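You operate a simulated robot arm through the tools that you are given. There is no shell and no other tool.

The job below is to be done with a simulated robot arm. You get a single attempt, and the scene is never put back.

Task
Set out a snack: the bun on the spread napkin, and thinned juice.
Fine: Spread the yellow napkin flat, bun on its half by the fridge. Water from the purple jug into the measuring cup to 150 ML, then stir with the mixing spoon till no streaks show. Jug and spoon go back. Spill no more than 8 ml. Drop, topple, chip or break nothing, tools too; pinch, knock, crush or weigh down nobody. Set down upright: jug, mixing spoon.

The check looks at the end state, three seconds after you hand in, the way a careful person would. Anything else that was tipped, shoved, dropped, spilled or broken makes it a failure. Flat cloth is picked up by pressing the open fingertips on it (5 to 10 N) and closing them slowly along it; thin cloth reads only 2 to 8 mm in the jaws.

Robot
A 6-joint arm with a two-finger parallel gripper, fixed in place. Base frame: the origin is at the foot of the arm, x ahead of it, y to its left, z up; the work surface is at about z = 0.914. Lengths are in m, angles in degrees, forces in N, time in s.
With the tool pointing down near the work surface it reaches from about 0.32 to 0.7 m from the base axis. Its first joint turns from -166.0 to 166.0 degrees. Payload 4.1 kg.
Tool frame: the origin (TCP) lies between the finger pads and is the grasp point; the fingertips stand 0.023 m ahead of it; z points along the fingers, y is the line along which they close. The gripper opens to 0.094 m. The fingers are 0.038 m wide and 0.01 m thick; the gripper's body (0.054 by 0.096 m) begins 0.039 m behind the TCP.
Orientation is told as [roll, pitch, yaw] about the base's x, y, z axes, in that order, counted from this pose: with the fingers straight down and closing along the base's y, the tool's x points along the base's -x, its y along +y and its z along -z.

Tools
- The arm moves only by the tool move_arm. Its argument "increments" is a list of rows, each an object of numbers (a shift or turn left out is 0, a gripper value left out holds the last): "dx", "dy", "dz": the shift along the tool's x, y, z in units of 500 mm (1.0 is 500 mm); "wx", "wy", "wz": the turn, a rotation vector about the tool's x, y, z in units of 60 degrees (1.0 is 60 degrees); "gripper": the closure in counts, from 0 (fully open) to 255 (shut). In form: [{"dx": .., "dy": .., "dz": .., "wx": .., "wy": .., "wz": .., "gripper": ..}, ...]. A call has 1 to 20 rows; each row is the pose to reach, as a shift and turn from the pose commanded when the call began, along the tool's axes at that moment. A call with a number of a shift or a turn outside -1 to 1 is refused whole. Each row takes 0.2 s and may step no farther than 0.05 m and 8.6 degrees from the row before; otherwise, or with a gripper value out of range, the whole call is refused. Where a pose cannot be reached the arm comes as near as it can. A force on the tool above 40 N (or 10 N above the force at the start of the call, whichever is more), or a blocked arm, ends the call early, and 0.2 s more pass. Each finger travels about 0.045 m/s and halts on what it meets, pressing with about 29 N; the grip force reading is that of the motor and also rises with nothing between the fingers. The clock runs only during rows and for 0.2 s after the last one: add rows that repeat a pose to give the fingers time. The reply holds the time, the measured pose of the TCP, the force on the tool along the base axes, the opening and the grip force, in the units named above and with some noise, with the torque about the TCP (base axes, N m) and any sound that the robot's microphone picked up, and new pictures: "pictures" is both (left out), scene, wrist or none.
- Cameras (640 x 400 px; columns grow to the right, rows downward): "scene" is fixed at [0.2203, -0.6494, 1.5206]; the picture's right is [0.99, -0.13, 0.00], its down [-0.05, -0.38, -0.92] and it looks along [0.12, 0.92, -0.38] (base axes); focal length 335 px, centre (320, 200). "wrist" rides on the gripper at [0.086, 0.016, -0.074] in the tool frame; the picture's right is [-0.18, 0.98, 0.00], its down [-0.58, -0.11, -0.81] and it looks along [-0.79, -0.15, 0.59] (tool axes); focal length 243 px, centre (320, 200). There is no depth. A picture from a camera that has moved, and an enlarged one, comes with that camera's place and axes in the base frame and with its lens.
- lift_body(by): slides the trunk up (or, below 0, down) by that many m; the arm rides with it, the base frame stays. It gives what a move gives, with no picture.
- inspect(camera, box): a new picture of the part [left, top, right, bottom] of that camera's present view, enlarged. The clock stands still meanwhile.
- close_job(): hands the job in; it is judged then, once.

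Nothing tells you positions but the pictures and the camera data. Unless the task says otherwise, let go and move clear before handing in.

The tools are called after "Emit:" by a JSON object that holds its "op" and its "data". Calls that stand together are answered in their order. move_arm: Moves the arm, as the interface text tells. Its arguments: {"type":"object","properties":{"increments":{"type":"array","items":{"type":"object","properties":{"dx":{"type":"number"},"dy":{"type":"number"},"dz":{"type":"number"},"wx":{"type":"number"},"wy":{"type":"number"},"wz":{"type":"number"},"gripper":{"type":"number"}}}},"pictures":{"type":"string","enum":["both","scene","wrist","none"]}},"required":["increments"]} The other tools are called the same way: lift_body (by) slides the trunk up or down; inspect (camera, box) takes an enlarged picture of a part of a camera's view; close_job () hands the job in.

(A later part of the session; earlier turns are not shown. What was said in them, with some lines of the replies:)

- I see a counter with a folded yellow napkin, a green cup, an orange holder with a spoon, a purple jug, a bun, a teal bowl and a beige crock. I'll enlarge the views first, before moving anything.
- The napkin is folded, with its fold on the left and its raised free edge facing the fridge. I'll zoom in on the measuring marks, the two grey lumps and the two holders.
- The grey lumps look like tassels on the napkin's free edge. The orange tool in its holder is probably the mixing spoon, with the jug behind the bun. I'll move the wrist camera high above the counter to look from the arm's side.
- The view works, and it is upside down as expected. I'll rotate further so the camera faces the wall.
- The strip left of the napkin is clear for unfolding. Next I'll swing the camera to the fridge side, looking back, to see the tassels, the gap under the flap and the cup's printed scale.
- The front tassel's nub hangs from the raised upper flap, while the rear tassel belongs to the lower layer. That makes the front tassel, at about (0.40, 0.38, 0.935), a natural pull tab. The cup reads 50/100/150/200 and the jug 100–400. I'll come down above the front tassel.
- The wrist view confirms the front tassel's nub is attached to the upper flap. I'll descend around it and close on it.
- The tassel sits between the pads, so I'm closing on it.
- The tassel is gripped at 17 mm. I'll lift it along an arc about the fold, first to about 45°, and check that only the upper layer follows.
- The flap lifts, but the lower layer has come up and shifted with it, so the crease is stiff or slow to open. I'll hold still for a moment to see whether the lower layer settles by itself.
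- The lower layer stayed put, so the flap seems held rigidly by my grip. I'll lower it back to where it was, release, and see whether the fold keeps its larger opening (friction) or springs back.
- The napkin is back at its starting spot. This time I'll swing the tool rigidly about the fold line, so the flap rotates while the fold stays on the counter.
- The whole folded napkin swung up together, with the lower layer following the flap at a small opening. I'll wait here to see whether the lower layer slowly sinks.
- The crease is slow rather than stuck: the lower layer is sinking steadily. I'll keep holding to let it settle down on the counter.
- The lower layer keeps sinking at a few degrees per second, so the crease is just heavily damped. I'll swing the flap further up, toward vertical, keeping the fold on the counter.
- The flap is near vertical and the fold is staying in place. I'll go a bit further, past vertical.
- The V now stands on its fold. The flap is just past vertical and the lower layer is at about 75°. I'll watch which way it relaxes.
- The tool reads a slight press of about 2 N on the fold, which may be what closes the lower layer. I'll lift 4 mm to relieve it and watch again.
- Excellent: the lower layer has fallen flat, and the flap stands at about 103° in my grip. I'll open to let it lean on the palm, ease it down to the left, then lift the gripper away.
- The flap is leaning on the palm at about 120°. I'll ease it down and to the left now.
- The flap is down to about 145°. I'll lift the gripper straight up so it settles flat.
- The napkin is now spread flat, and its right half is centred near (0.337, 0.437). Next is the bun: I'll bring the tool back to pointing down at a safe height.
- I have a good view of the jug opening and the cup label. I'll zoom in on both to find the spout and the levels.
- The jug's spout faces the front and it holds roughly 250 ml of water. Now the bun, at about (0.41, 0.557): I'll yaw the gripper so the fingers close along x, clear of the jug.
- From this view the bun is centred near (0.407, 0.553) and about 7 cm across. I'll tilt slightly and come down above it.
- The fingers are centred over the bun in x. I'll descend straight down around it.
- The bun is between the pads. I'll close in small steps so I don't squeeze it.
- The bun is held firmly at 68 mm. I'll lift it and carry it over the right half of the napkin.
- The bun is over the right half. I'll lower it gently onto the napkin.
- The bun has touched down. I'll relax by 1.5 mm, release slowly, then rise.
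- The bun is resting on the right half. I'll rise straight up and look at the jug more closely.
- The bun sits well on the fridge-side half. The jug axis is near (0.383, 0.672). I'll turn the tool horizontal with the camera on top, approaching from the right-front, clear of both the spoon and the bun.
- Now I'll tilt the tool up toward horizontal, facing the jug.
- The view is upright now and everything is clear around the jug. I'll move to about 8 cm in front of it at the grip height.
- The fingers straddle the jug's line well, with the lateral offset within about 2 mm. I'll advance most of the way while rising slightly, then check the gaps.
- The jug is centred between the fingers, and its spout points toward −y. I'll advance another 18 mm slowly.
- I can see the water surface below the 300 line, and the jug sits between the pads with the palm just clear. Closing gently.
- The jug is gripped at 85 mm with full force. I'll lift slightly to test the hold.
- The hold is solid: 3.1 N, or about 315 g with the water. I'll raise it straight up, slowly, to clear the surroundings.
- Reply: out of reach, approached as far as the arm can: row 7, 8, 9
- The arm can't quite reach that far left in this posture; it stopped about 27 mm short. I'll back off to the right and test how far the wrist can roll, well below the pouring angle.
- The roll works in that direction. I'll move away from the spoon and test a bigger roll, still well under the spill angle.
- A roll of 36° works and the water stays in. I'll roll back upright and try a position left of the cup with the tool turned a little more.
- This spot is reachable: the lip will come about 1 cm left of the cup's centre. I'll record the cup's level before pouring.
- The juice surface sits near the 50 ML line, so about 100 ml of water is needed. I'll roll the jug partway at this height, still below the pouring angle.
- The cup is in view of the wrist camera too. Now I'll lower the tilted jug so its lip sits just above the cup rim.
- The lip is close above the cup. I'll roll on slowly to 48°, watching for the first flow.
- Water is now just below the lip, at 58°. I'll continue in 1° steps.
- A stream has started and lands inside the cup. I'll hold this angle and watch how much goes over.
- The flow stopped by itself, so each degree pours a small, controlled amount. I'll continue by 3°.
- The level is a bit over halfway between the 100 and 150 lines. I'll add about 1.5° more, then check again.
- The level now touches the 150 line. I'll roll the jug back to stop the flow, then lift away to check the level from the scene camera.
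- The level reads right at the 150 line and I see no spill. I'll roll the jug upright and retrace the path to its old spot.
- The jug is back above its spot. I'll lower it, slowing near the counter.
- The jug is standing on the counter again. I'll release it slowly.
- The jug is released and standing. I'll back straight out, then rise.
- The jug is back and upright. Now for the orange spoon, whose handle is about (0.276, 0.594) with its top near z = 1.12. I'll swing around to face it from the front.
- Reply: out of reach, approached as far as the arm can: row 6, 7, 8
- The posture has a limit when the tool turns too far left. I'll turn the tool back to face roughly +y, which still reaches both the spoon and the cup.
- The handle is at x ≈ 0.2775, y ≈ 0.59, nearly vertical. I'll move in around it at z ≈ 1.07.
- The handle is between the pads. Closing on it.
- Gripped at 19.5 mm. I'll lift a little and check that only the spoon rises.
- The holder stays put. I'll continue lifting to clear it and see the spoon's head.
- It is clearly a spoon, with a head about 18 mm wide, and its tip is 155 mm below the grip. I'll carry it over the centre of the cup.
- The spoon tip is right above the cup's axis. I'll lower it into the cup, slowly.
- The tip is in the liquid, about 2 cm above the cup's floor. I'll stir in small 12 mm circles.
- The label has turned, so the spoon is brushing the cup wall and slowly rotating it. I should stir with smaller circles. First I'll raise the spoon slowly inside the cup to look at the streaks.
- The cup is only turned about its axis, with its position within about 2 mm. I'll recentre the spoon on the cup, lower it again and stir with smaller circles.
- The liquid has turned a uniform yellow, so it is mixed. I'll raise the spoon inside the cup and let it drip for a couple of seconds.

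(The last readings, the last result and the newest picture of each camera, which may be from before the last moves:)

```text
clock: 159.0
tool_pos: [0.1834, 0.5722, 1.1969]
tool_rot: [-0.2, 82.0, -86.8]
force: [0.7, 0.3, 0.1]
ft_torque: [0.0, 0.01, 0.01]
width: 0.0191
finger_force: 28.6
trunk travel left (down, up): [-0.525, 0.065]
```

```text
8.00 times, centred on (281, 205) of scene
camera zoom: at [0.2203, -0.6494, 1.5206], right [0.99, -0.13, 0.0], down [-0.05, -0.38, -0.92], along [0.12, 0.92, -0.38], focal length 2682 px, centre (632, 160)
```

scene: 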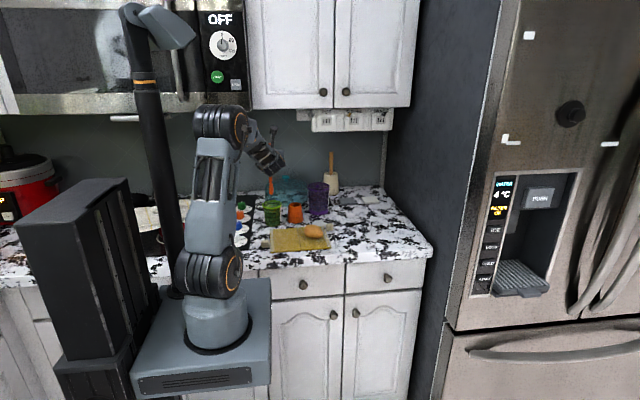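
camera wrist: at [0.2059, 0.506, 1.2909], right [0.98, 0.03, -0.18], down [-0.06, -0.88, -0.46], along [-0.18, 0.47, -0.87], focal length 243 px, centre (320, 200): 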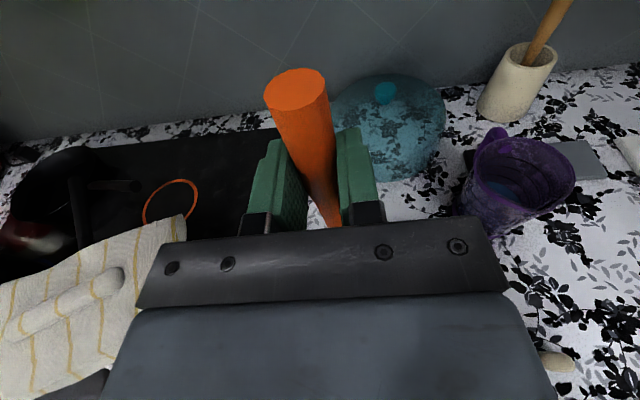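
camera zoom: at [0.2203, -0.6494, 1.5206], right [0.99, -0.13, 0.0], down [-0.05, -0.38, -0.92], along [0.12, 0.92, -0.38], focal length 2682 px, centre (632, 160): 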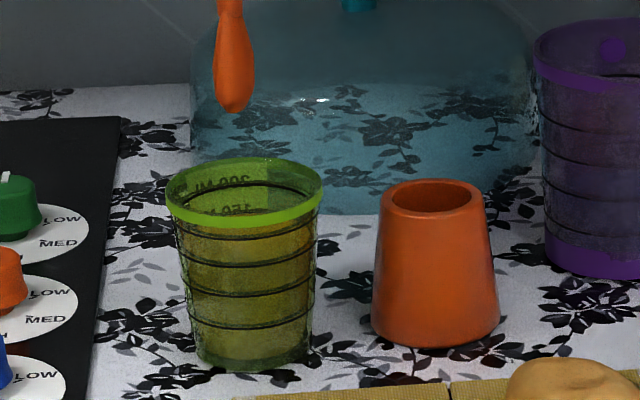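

Emit:
{"op": "move_arm", "data": {"increments": [{"dx": 0.0003, "dy": 0.02, "dz": 0.0018}, {"dx": 0.0007, "dy": 0.055, "dz": 0.005}, {"dx": 0.0012, "dy": 0.095, "dz": 0.0086}, {"dx": 0.0017, "dy": 0.135, "dz": 0.0123}, {"dx": 0.0021, "dy": 0.17, "dz": 0.0154}, {"dx": 0.0024, "dy": 0.1905, "dz": 0.0173}, {"dx": 0.0024, "dy": 0.1905, "dz": 0.0173}], "pictures": "wrist"}}

Emit:
{"op": "inspect", "data": {"camera": "scene", "box": [264, 170, 324, 228]}}

```text
clock: 160.6
tool_pos: [0.2775, 0.5862, 1.1986]
tool_rot: [-0.3, 82.0, -86.9]
force: [-0.4, 0.1, -0.4]
ft_torque: [0.01, -0.02, 0.02]
width: 0.0194
finger_force: 29.2
trunk travel left (down, up): [-0.525, 0.065]
camera wrist: at [0.2968, 0.5256, 1.2942], right [0.98, 0.03, -0.18], down [-0.06, -0.88, -0.46], along [-0.18, 0.47, -0.87], focal length 243 px, centre (320, 200)
```

wrist: 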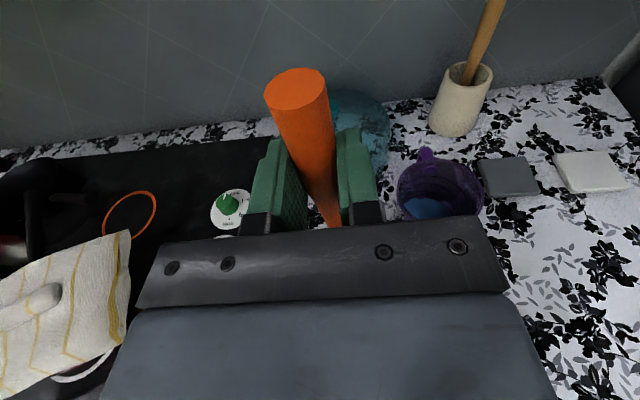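

```text
6.90 times, centred on (294, 199) of scene
camera zoom: at [0.2203, -0.6494, 1.5206], right [0.99, -0.13, 0.0], down [-0.05, -0.38, -0.92], along [0.12, 0.92, -0.38], focal length 2312 px, centre (499, 207)
```

zoom: 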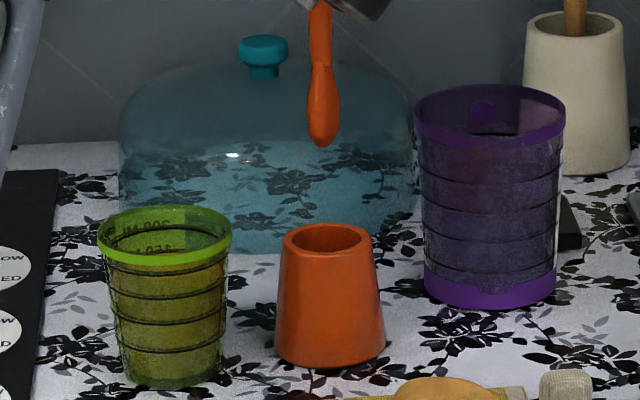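

The spoon is aligned above its holder exactly as when it came out. I'll lower it in slowly.

Emit:
{"op": "move_arm", "data": {"increments": [{"dx": -0.025, "dz": 0.0035}, {"dx": -0.06, "dz": 0.0084}, {"dx": -0.09, "dz": 0.0126}, {"dx": -0.12, "dz": 0.0168}, {"dx": -0.15, "dz": 0.0211}, {"dx": -0.18, "dz": 0.0253}, {"dx": -0.205, "dz": 0.0288}, {"dx": -0.225, "dz": 0.0316}, {"dx": -0.225, "dz": 0.0316}], "pictures": "none"}}

Emit:
{"op": "inspect", "data": {"camera": "scene", "box": [264, 170, 324, 228]}}

```text
clock: 162.6
tool_pos: [0.2793, 0.5887, 1.0845]
tool_rot: [-0.2, 82.0, -86.7]
force: [-0.1, -0.1, -0.6]
ft_torque: [0.04, 0.02, 0.0]
width: 0.0195
finger_force: 29.1
trunk travel left (down, up): [-0.525, 0.065]
```

```text
6.90 times, centred on (294, 199) of scene
camera zoom: at [0.2203, -0.6494, 1.5206], right [0.99, -0.13, 0.0], down [-0.05, -0.38, -0.92], along [0.12, 0.92, -0.38], focal length 2312 px, centre (499, 207)
```

zoom: 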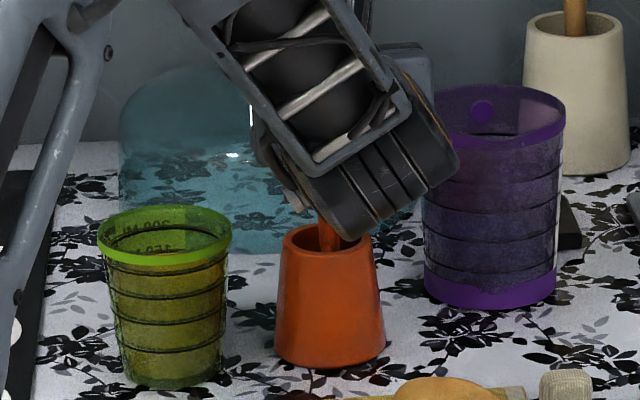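

Emit:
{"op": "move_arm", "data": {"increments": [{"dx": -0.008, "dz": 0.0011}, {"dx": -0.015, "dz": 0.0021}, {"dx": -0.02, "dz": 0.0028}, {"dx": -0.02, "dz": 0.0028}], "pictures": "none"}}

```text
clock: 163.6
tool_pos: [0.2784, 0.5866, 1.0735]
tool_rot: [-0.4, 82.0, -86.7]
force: [0.7, 0.6, 0.2]
ft_torque: [0.04, -0.03, 0.0]
width: 0.0192
finger_force: 28.4
trunk travel left (down, up): [-0.525, 0.065]
```

Emit:
{"op": "move_arm", "data": {"increments": [{"dx": -0.002, "dz": 0.0003}, {"dx": -0.002, "dz": 0.0003}, {"dx": -0.002, "dz": 0.0003}], "pictures": "none"}}

```text
clock: 164.4
tool_pos: [0.2788, 0.5873, 1.074]
tool_rot: [-0.1, 81.9, -86.7]
force: [0.1, -0.1, 0.3]
ft_torque: [0.01, -0.01, 0.01]
width: 0.0192
finger_force: 29.0
trunk travel left (down, up): [-0.525, 0.065]
```

Emit:
{"op": "move_arm", "data": {"increments": [{"dx": -0.002, "dz": 0.0003}, {"dx": -0.004, "dz": 0.0006}, {"dx": -0.004, "dz": 0.0006}], "pictures": "none"}}

```text
clock: 165.2
tool_pos: [0.2783, 0.5869, 1.0728]
tool_rot: [0.2, 82.2, -86.2]
force: [0.2, 0.2, 8.6]
ft_torque: [0.0, 0.05, -0.02]
width: 0.0193
finger_force: 29.5
trunk travel left (down, up): [-0.525, 0.065]
```

The spoon has reached the holder's floor. I'll ease up 1 mm and release slowly.

Emit:
{"op": "move_arm", "data": {"increments": [{"dx": 0.002, "dz": -0.0003}, {"dx": 0.002, "dz": -0.0003, "gripper": 205}, {"dx": 0.002, "dz": -0.0003, "gripper": 198}, {"dx": 0.002, "dz": -0.0003, "gripper": 190}, {"dx": 0.002, "dz": -0.0003, "gripper": 180}, {"dx": 0.002, "dz": -0.0003, "gripper": 165}, {"dx": 0.002, "dz": -0.0003, "gripper": 145}, {"dx": 0.002, "dz": -0.0003, "gripper": 120}, {"dx": 0.002, "dz": -0.0003, "gripper": 95}, {"dx": 0.002, "dz": -0.0003, "gripper": 95}], "pictures": "none"}}

Emit:
{"op": "inspect", "data": {"camera": "wrist", "box": [160, 0, 480, 240]}}

Emit:
{"op": "inspect", "data": {"camera": "scene", "box": [264, 160, 324, 228]}}

```text
clock: 167.4
tool_pos: [0.2791, 0.5878, 1.0725]
tool_rot: [-0.2, 82.0, -86.7]
force: [0.5, -0.6, 0.7]
ft_torque: [0.05, 0.0, -0.01]
width: 0.0587
finger_force: 0.1
trunk travel left (down, up): [-0.525, 0.065]
```

```text
1.67 times, centred on (320, 120) of wrist
camera zoom: at [0.2978, 0.5261, 1.1683], right [0.98, 0.03, -0.18], down [-0.06, -0.88, -0.46], along [-0.18, 0.47, -0.87], focal length 404 px, centre (320, 333)
```

zoom: 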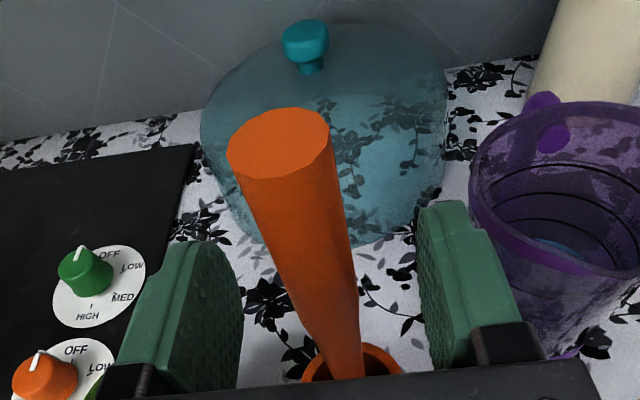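

```text
5.88 times, centred on (294, 194) of scene
camera zoom: at [0.2203, -0.6494, 1.5206], right [0.99, -0.13, 0.0], down [-0.05, -0.38, -0.92], along [0.12, 0.92, -0.38], focal length 1972 px, centre (473, 235)
```

zoom: 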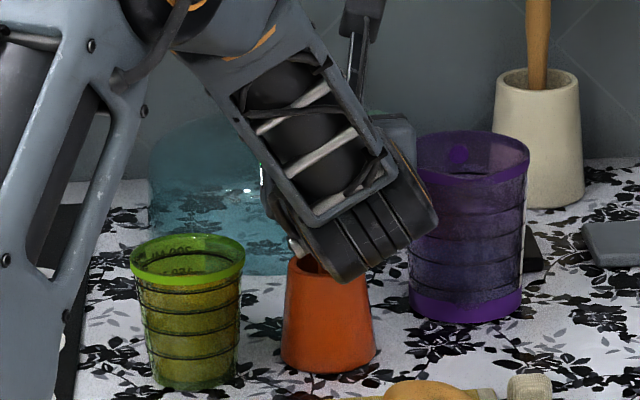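

The spoon stands in its holder as before. I'll back straight out and rise for a final look.

Emit:
{"op": "move_arm", "data": {"increments": [{"dz": -0.02}, {"dz": -0.05}, {"dz": -0.09}, {"dz": -0.13}, {"dz": -0.17}, {"dz": -0.2, "dx": 0.03}, {"dz": -0.22, "dx": 0.08}, {"dz": -0.22, "dx": 0.14}]}}

Emit:
{"op": "inspect", "data": {"camera": "wrist", "box": [160, 0, 480, 240]}}

Emit:
{"op": "inspect", "data": {"camera": "scene", "box": [240, 150, 360, 260]}}

```text
clock: 169.2
tool_pos: [0.2836, 0.489, 1.1562]
tool_rot: [-0.7, 82.1, -87.1]
force: [0.1, 0.2, 0.0]
ft_torque: [0.01, -0.02, 0.01]
width: 0.059
finger_force: 0.1
trunk travel left (down, up): [-0.525, 0.065]
camera wrist: at [0.3022, 0.4274, 1.2519], right [0.98, 0.03, -0.18], down [-0.06, -0.88, -0.46], along [-0.18, 0.47, -0.87], focal length 243 px, centre (320, 200)
```

scene: 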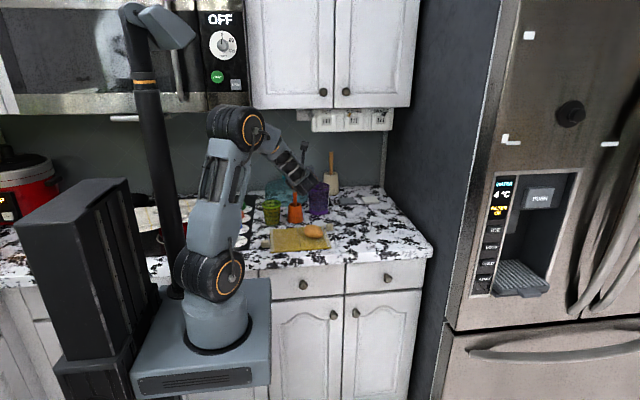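
wrist: 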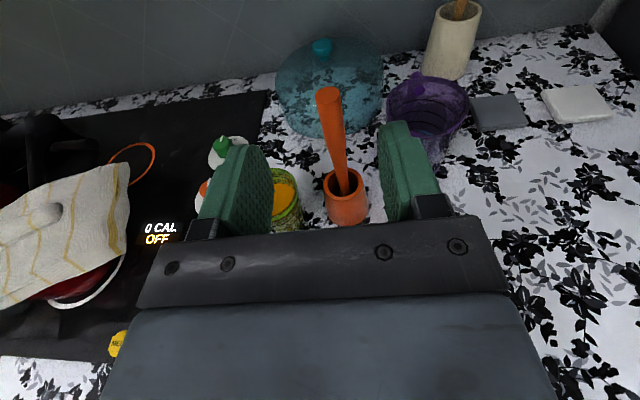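

```text
1.67 times, centred on (320, 120) of wrist
camera zoom: at [0.3022, 0.4274, 1.2519], right [0.98, 0.03, -0.18], down [-0.06, -0.88, -0.46], along [-0.18, 0.47, -0.87], focal length 404 px, centre (320, 333)
```

zoom: 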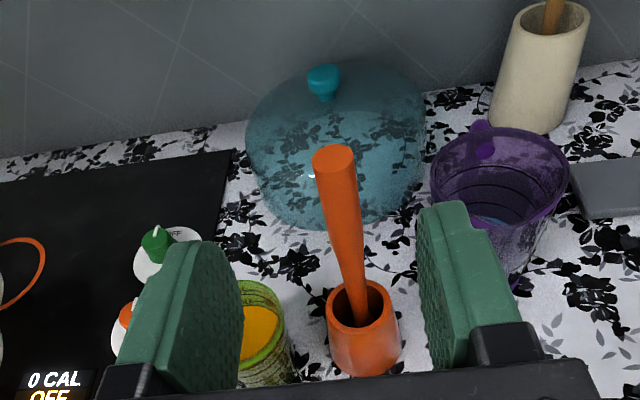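

```text
3.64 times, centred on (300, 205) of scene
camera zoom: at [0.2203, -0.6494, 1.5206], right [0.99, -0.13, 0.0], down [-0.05, -0.38, -0.92], along [0.12, 0.92, -0.38], focal length 1219 px, centre (393, 182)
```

zoom: 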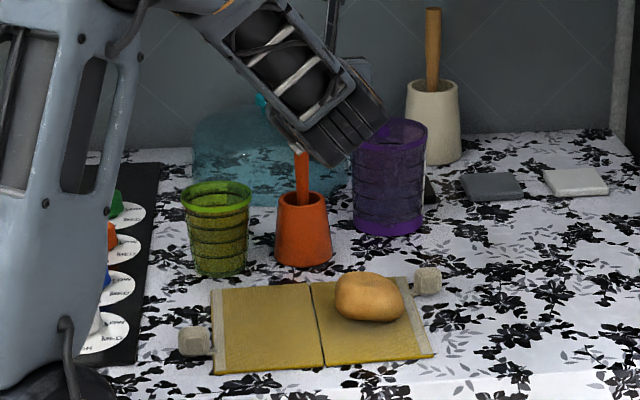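

All is in place. I'll move clear to the right and look down into the cup to check for streaks and confirm the level.

Emit:
{"op": "move_arm", "data": {"increments": [{"dx": 0.0085, "dy": 0.039, "dz": -0.0135}, {"dx": 0.017, "dy": 0.079, "dz": -0.027}, {"dx": 0.0255, "dy": 0.118, "dz": -0.0405}, {"dx": 0.034, "dy": 0.157, "dz": -0.054}, {"dx": 0.0425, "dy": 0.197, "dz": -0.0675}, {"dx": 0.051, "dy": 0.236, "dz": -0.081}]}}

Emit:
{"op": "inspect", "data": {"camera": "wrist", "box": [100, 120, 260, 240]}}

Emit:
{"op": "inspect", "data": {"camera": "scene", "box": [256, 196, 292, 230]}}

Emit:
{"op": "inspect", "data": {"camera": "scene", "box": [255, 205, 345, 260]}}

```text
clock: 170.6
tool_pos: [0.4053, 0.4606, 1.1851]
tool_rot: [-0.5, 82.0, -87.0]
force: [-0.2, 0.6, 0.5]
ft_torque: [0.01, -0.02, -0.01]
width: 0.0588
finger_force: 0.0
trunk travel left (down, up): [-0.525, 0.065]
camera wrist: at [0.4239, 0.3978, 1.2819], right [0.98, 0.03, -0.18], down [-0.06, -0.88, -0.46], along [-0.18, 0.47, -0.87], focal length 243 px, centre (320, 200)
```

scene: 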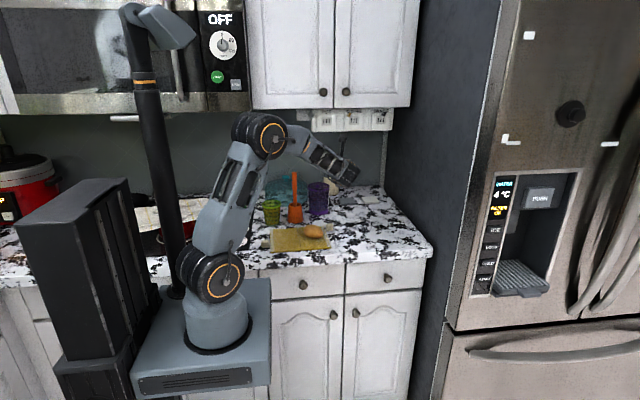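
wrist: 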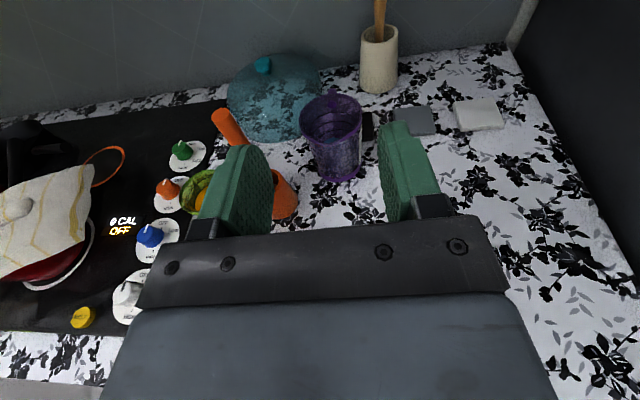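

```text
3.33 times, centred on (180, 180) of wrist
camera zoom: at [0.4239, 0.3978, 1.2819], right [0.98, 0.03, -0.18], down [-0.06, -0.88, -0.46], along [-0.18, 0.47, -0.87], focal length 809 px, centre (787, 267)
```

zoom: 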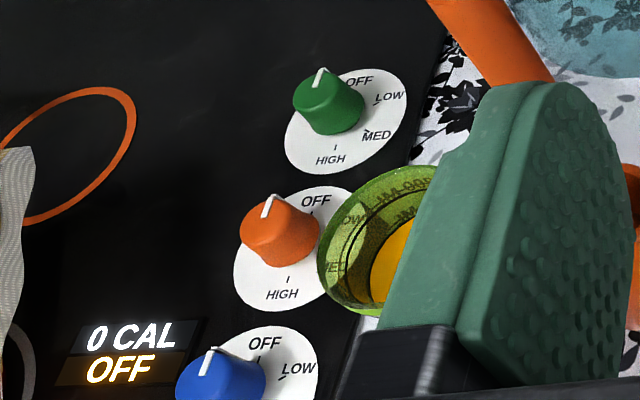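

```text
11.76 times, centred on (274, 213) of scene
camera zoom: at [0.2203, -0.6494, 1.5206], right [0.99, -0.13, 0.0], down [-0.05, -0.38, -0.92], along [0.12, 0.92, -0.38], focal length 3944 px, centre (861, 47)
```

zoom: 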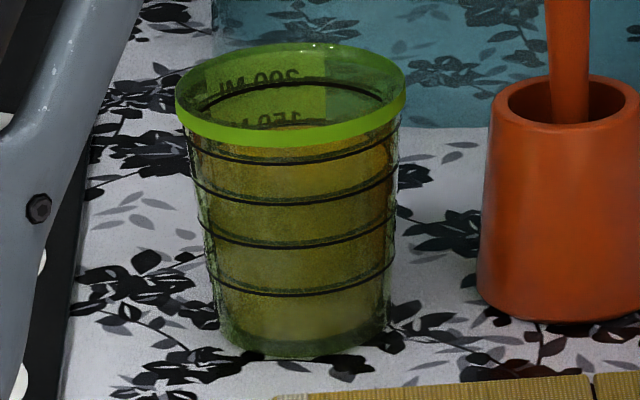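

```text
7.11 times, centred on (300, 232) of scene
camera zoom: at [0.2203, -0.6494, 1.5206], right [0.99, -0.13, 0.0], down [-0.05, -0.38, -0.92], along [0.12, 0.92, -0.38], focal length 2384 px, centre (462, -31)
```

zoom: 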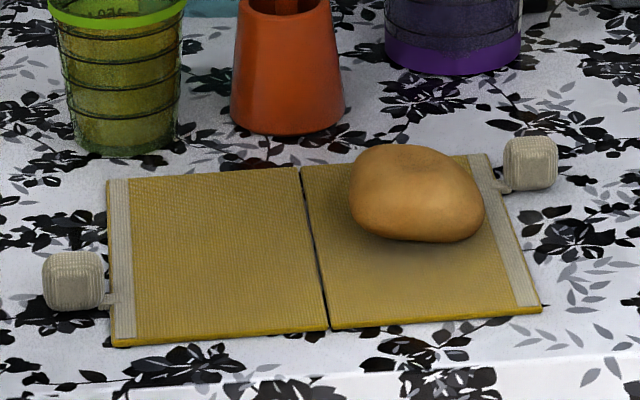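

Emit:
{"op": "move_arm", "data": {"increments": [{"dx": 0.02, "dy": 0.03, "gripper": 150}, {"dx": 0.04, "dy": 0.06, "gripper": 220}, {"dx": 0.06, "dy": 0.08, "gripper": 240}, {"dx": 0.06, "dy": 0.08, "gripper": 240}], "pictures": "wrist"}}

Emit:
{"op": "inspect", "data": {"camera": "wrist", "box": [150, 140, 250, 220]}}

Emit:
{"op": "inspect", "data": {"camera": "scene", "box": [264, 200, 284, 220]}}

```text
clock: 171.6
tool_pos: [0.4431, 0.4672, 1.2178]
tool_rot: [-0.2, 81.9, -86.7]
force: [1.0, 0.1, 0.1]
ft_torque: [0.0, -0.01, 0.01]
width: 0.0052
finger_force: 0.0
trunk travel left (down, up): [-0.525, 0.065]
camera wrist: at [0.4633, 0.4051, 1.3137], right [0.98, 0.03, -0.18], down [-0.06, -0.88, -0.46], along [-0.18, 0.47, -0.87], focal length 243 px, centre (320, 200)
```

wrist: 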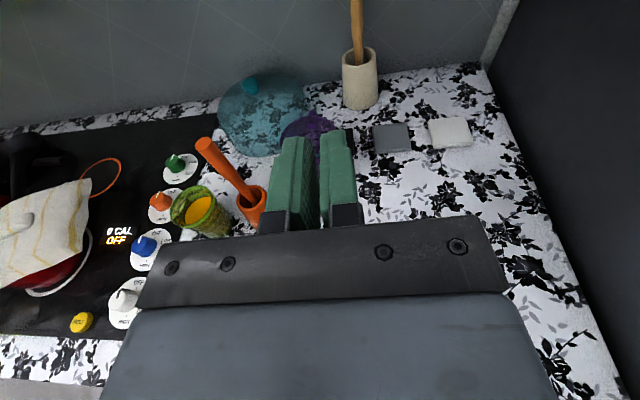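

```text
5.00 times, centred on (200, 180) of wrist
camera zoom: at [0.4633, 0.4051, 1.3137], right [0.98, 0.03, -0.18], down [-0.06, -0.88, -0.46], along [-0.18, 0.47, -0.87], focal length 1213 px, centre (920, 300)
```

zoom: 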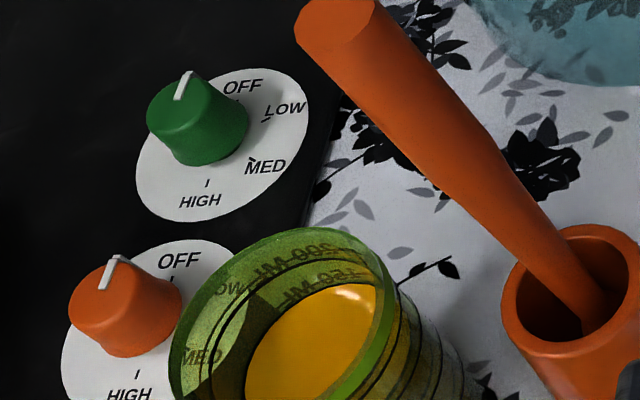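

```text
16.00 times, centred on (274, 210) of scene
camera zoom: at [0.2203, -0.6494, 1.5206], right [0.99, -0.13, 0.0], down [-0.05, -0.38, -0.92], along [0.12, 0.92, -0.38], focal length 5363 px, centre (1056, 40)
```

zoom: 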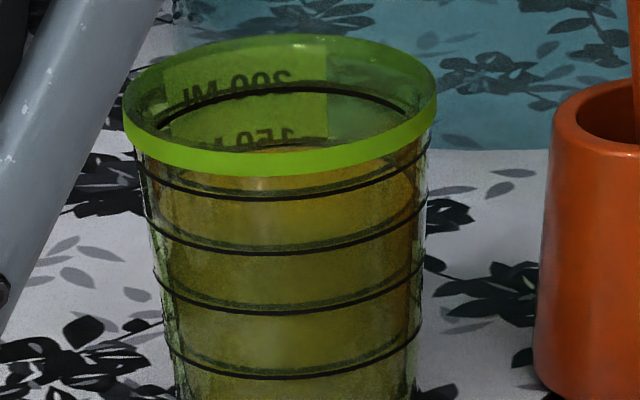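

The drink is a uniform colour with no streaks and sits at the 150 line. One last comparison of the jug, spoon and surroundings before handing in.

Emit:
{"op": "inspect", "data": {"camera": "scene", "box": [220, 140, 440, 278]}}

Emit:
{"op": "inspect", "data": {"camera": "scene", "box": [304, 176, 344, 218]}}

```text
2.90 times, centred on (330, 209) of scene
camera zoom: at [0.2203, -0.6494, 1.5206], right [0.99, -0.13, 0.0], down [-0.05, -0.38, -0.92], along [0.12, 0.92, -0.38], focal length 972 px, centre (291, 174)
```

zoom: 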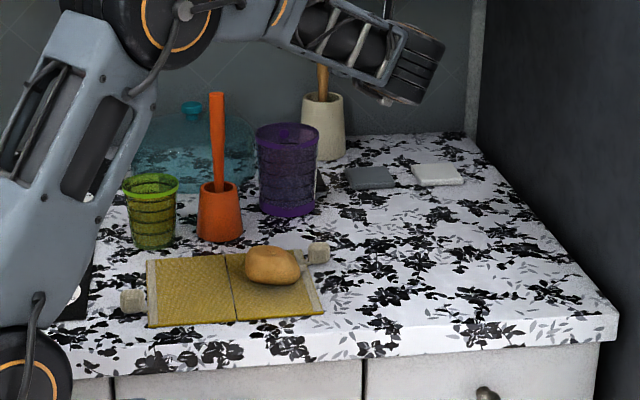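

```text
9.52 times, centred on (324, 197) of scene
camera zoom: at [0.2203, -0.6494, 1.5206], right [0.99, -0.13, 0.0], down [-0.05, -0.38, -0.92], along [0.12, 0.92, -0.38], focal length 3192 px, centre (282, 229)
```

zoom: 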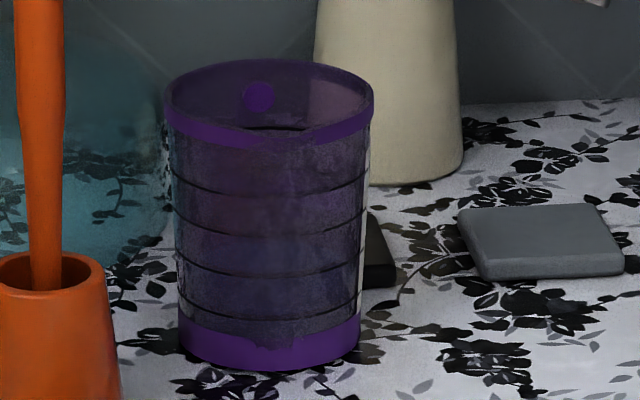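

The napkin is flat with the bun on its fridge-side half, and the drink reads 150 ML with no streaks. The jug is upright within a few millimetres of where it stood, and the spoon is back in its holder. I see no spills and the arm is clear, so I'm handing in.

Emit:
{"op": "close_job", "data": {}}

```text
The job is handed in.
```

The snack is set out and the job is handed in; I haven't seen the result of the check.

- **Napkin and bun:** The yellow napkin is spread flat, and the bun sits on the half nearest the fridge.
- **Juice:** The measuring cup is filled with water to the 150 ML line by eye. It is stirred to one even yellow colour with no streaks.
- **Jug:** The purple jug stands upright within a few millimetres of where it started.
- **Spoon:** The orange mixing spoon stands upright in its holder again.
- **Spills and damage:** I saw no spills, and nothing was dropped, toppled or chipped.

Two small side effects: the spoon brushed the cup wall while stirring, so the measuring cup turned about its own axis by roughly a quarter turn and moved about 2 mm. The napkin also lifted and shifted while I was unfolding it, so it may not lie exactly where it was.
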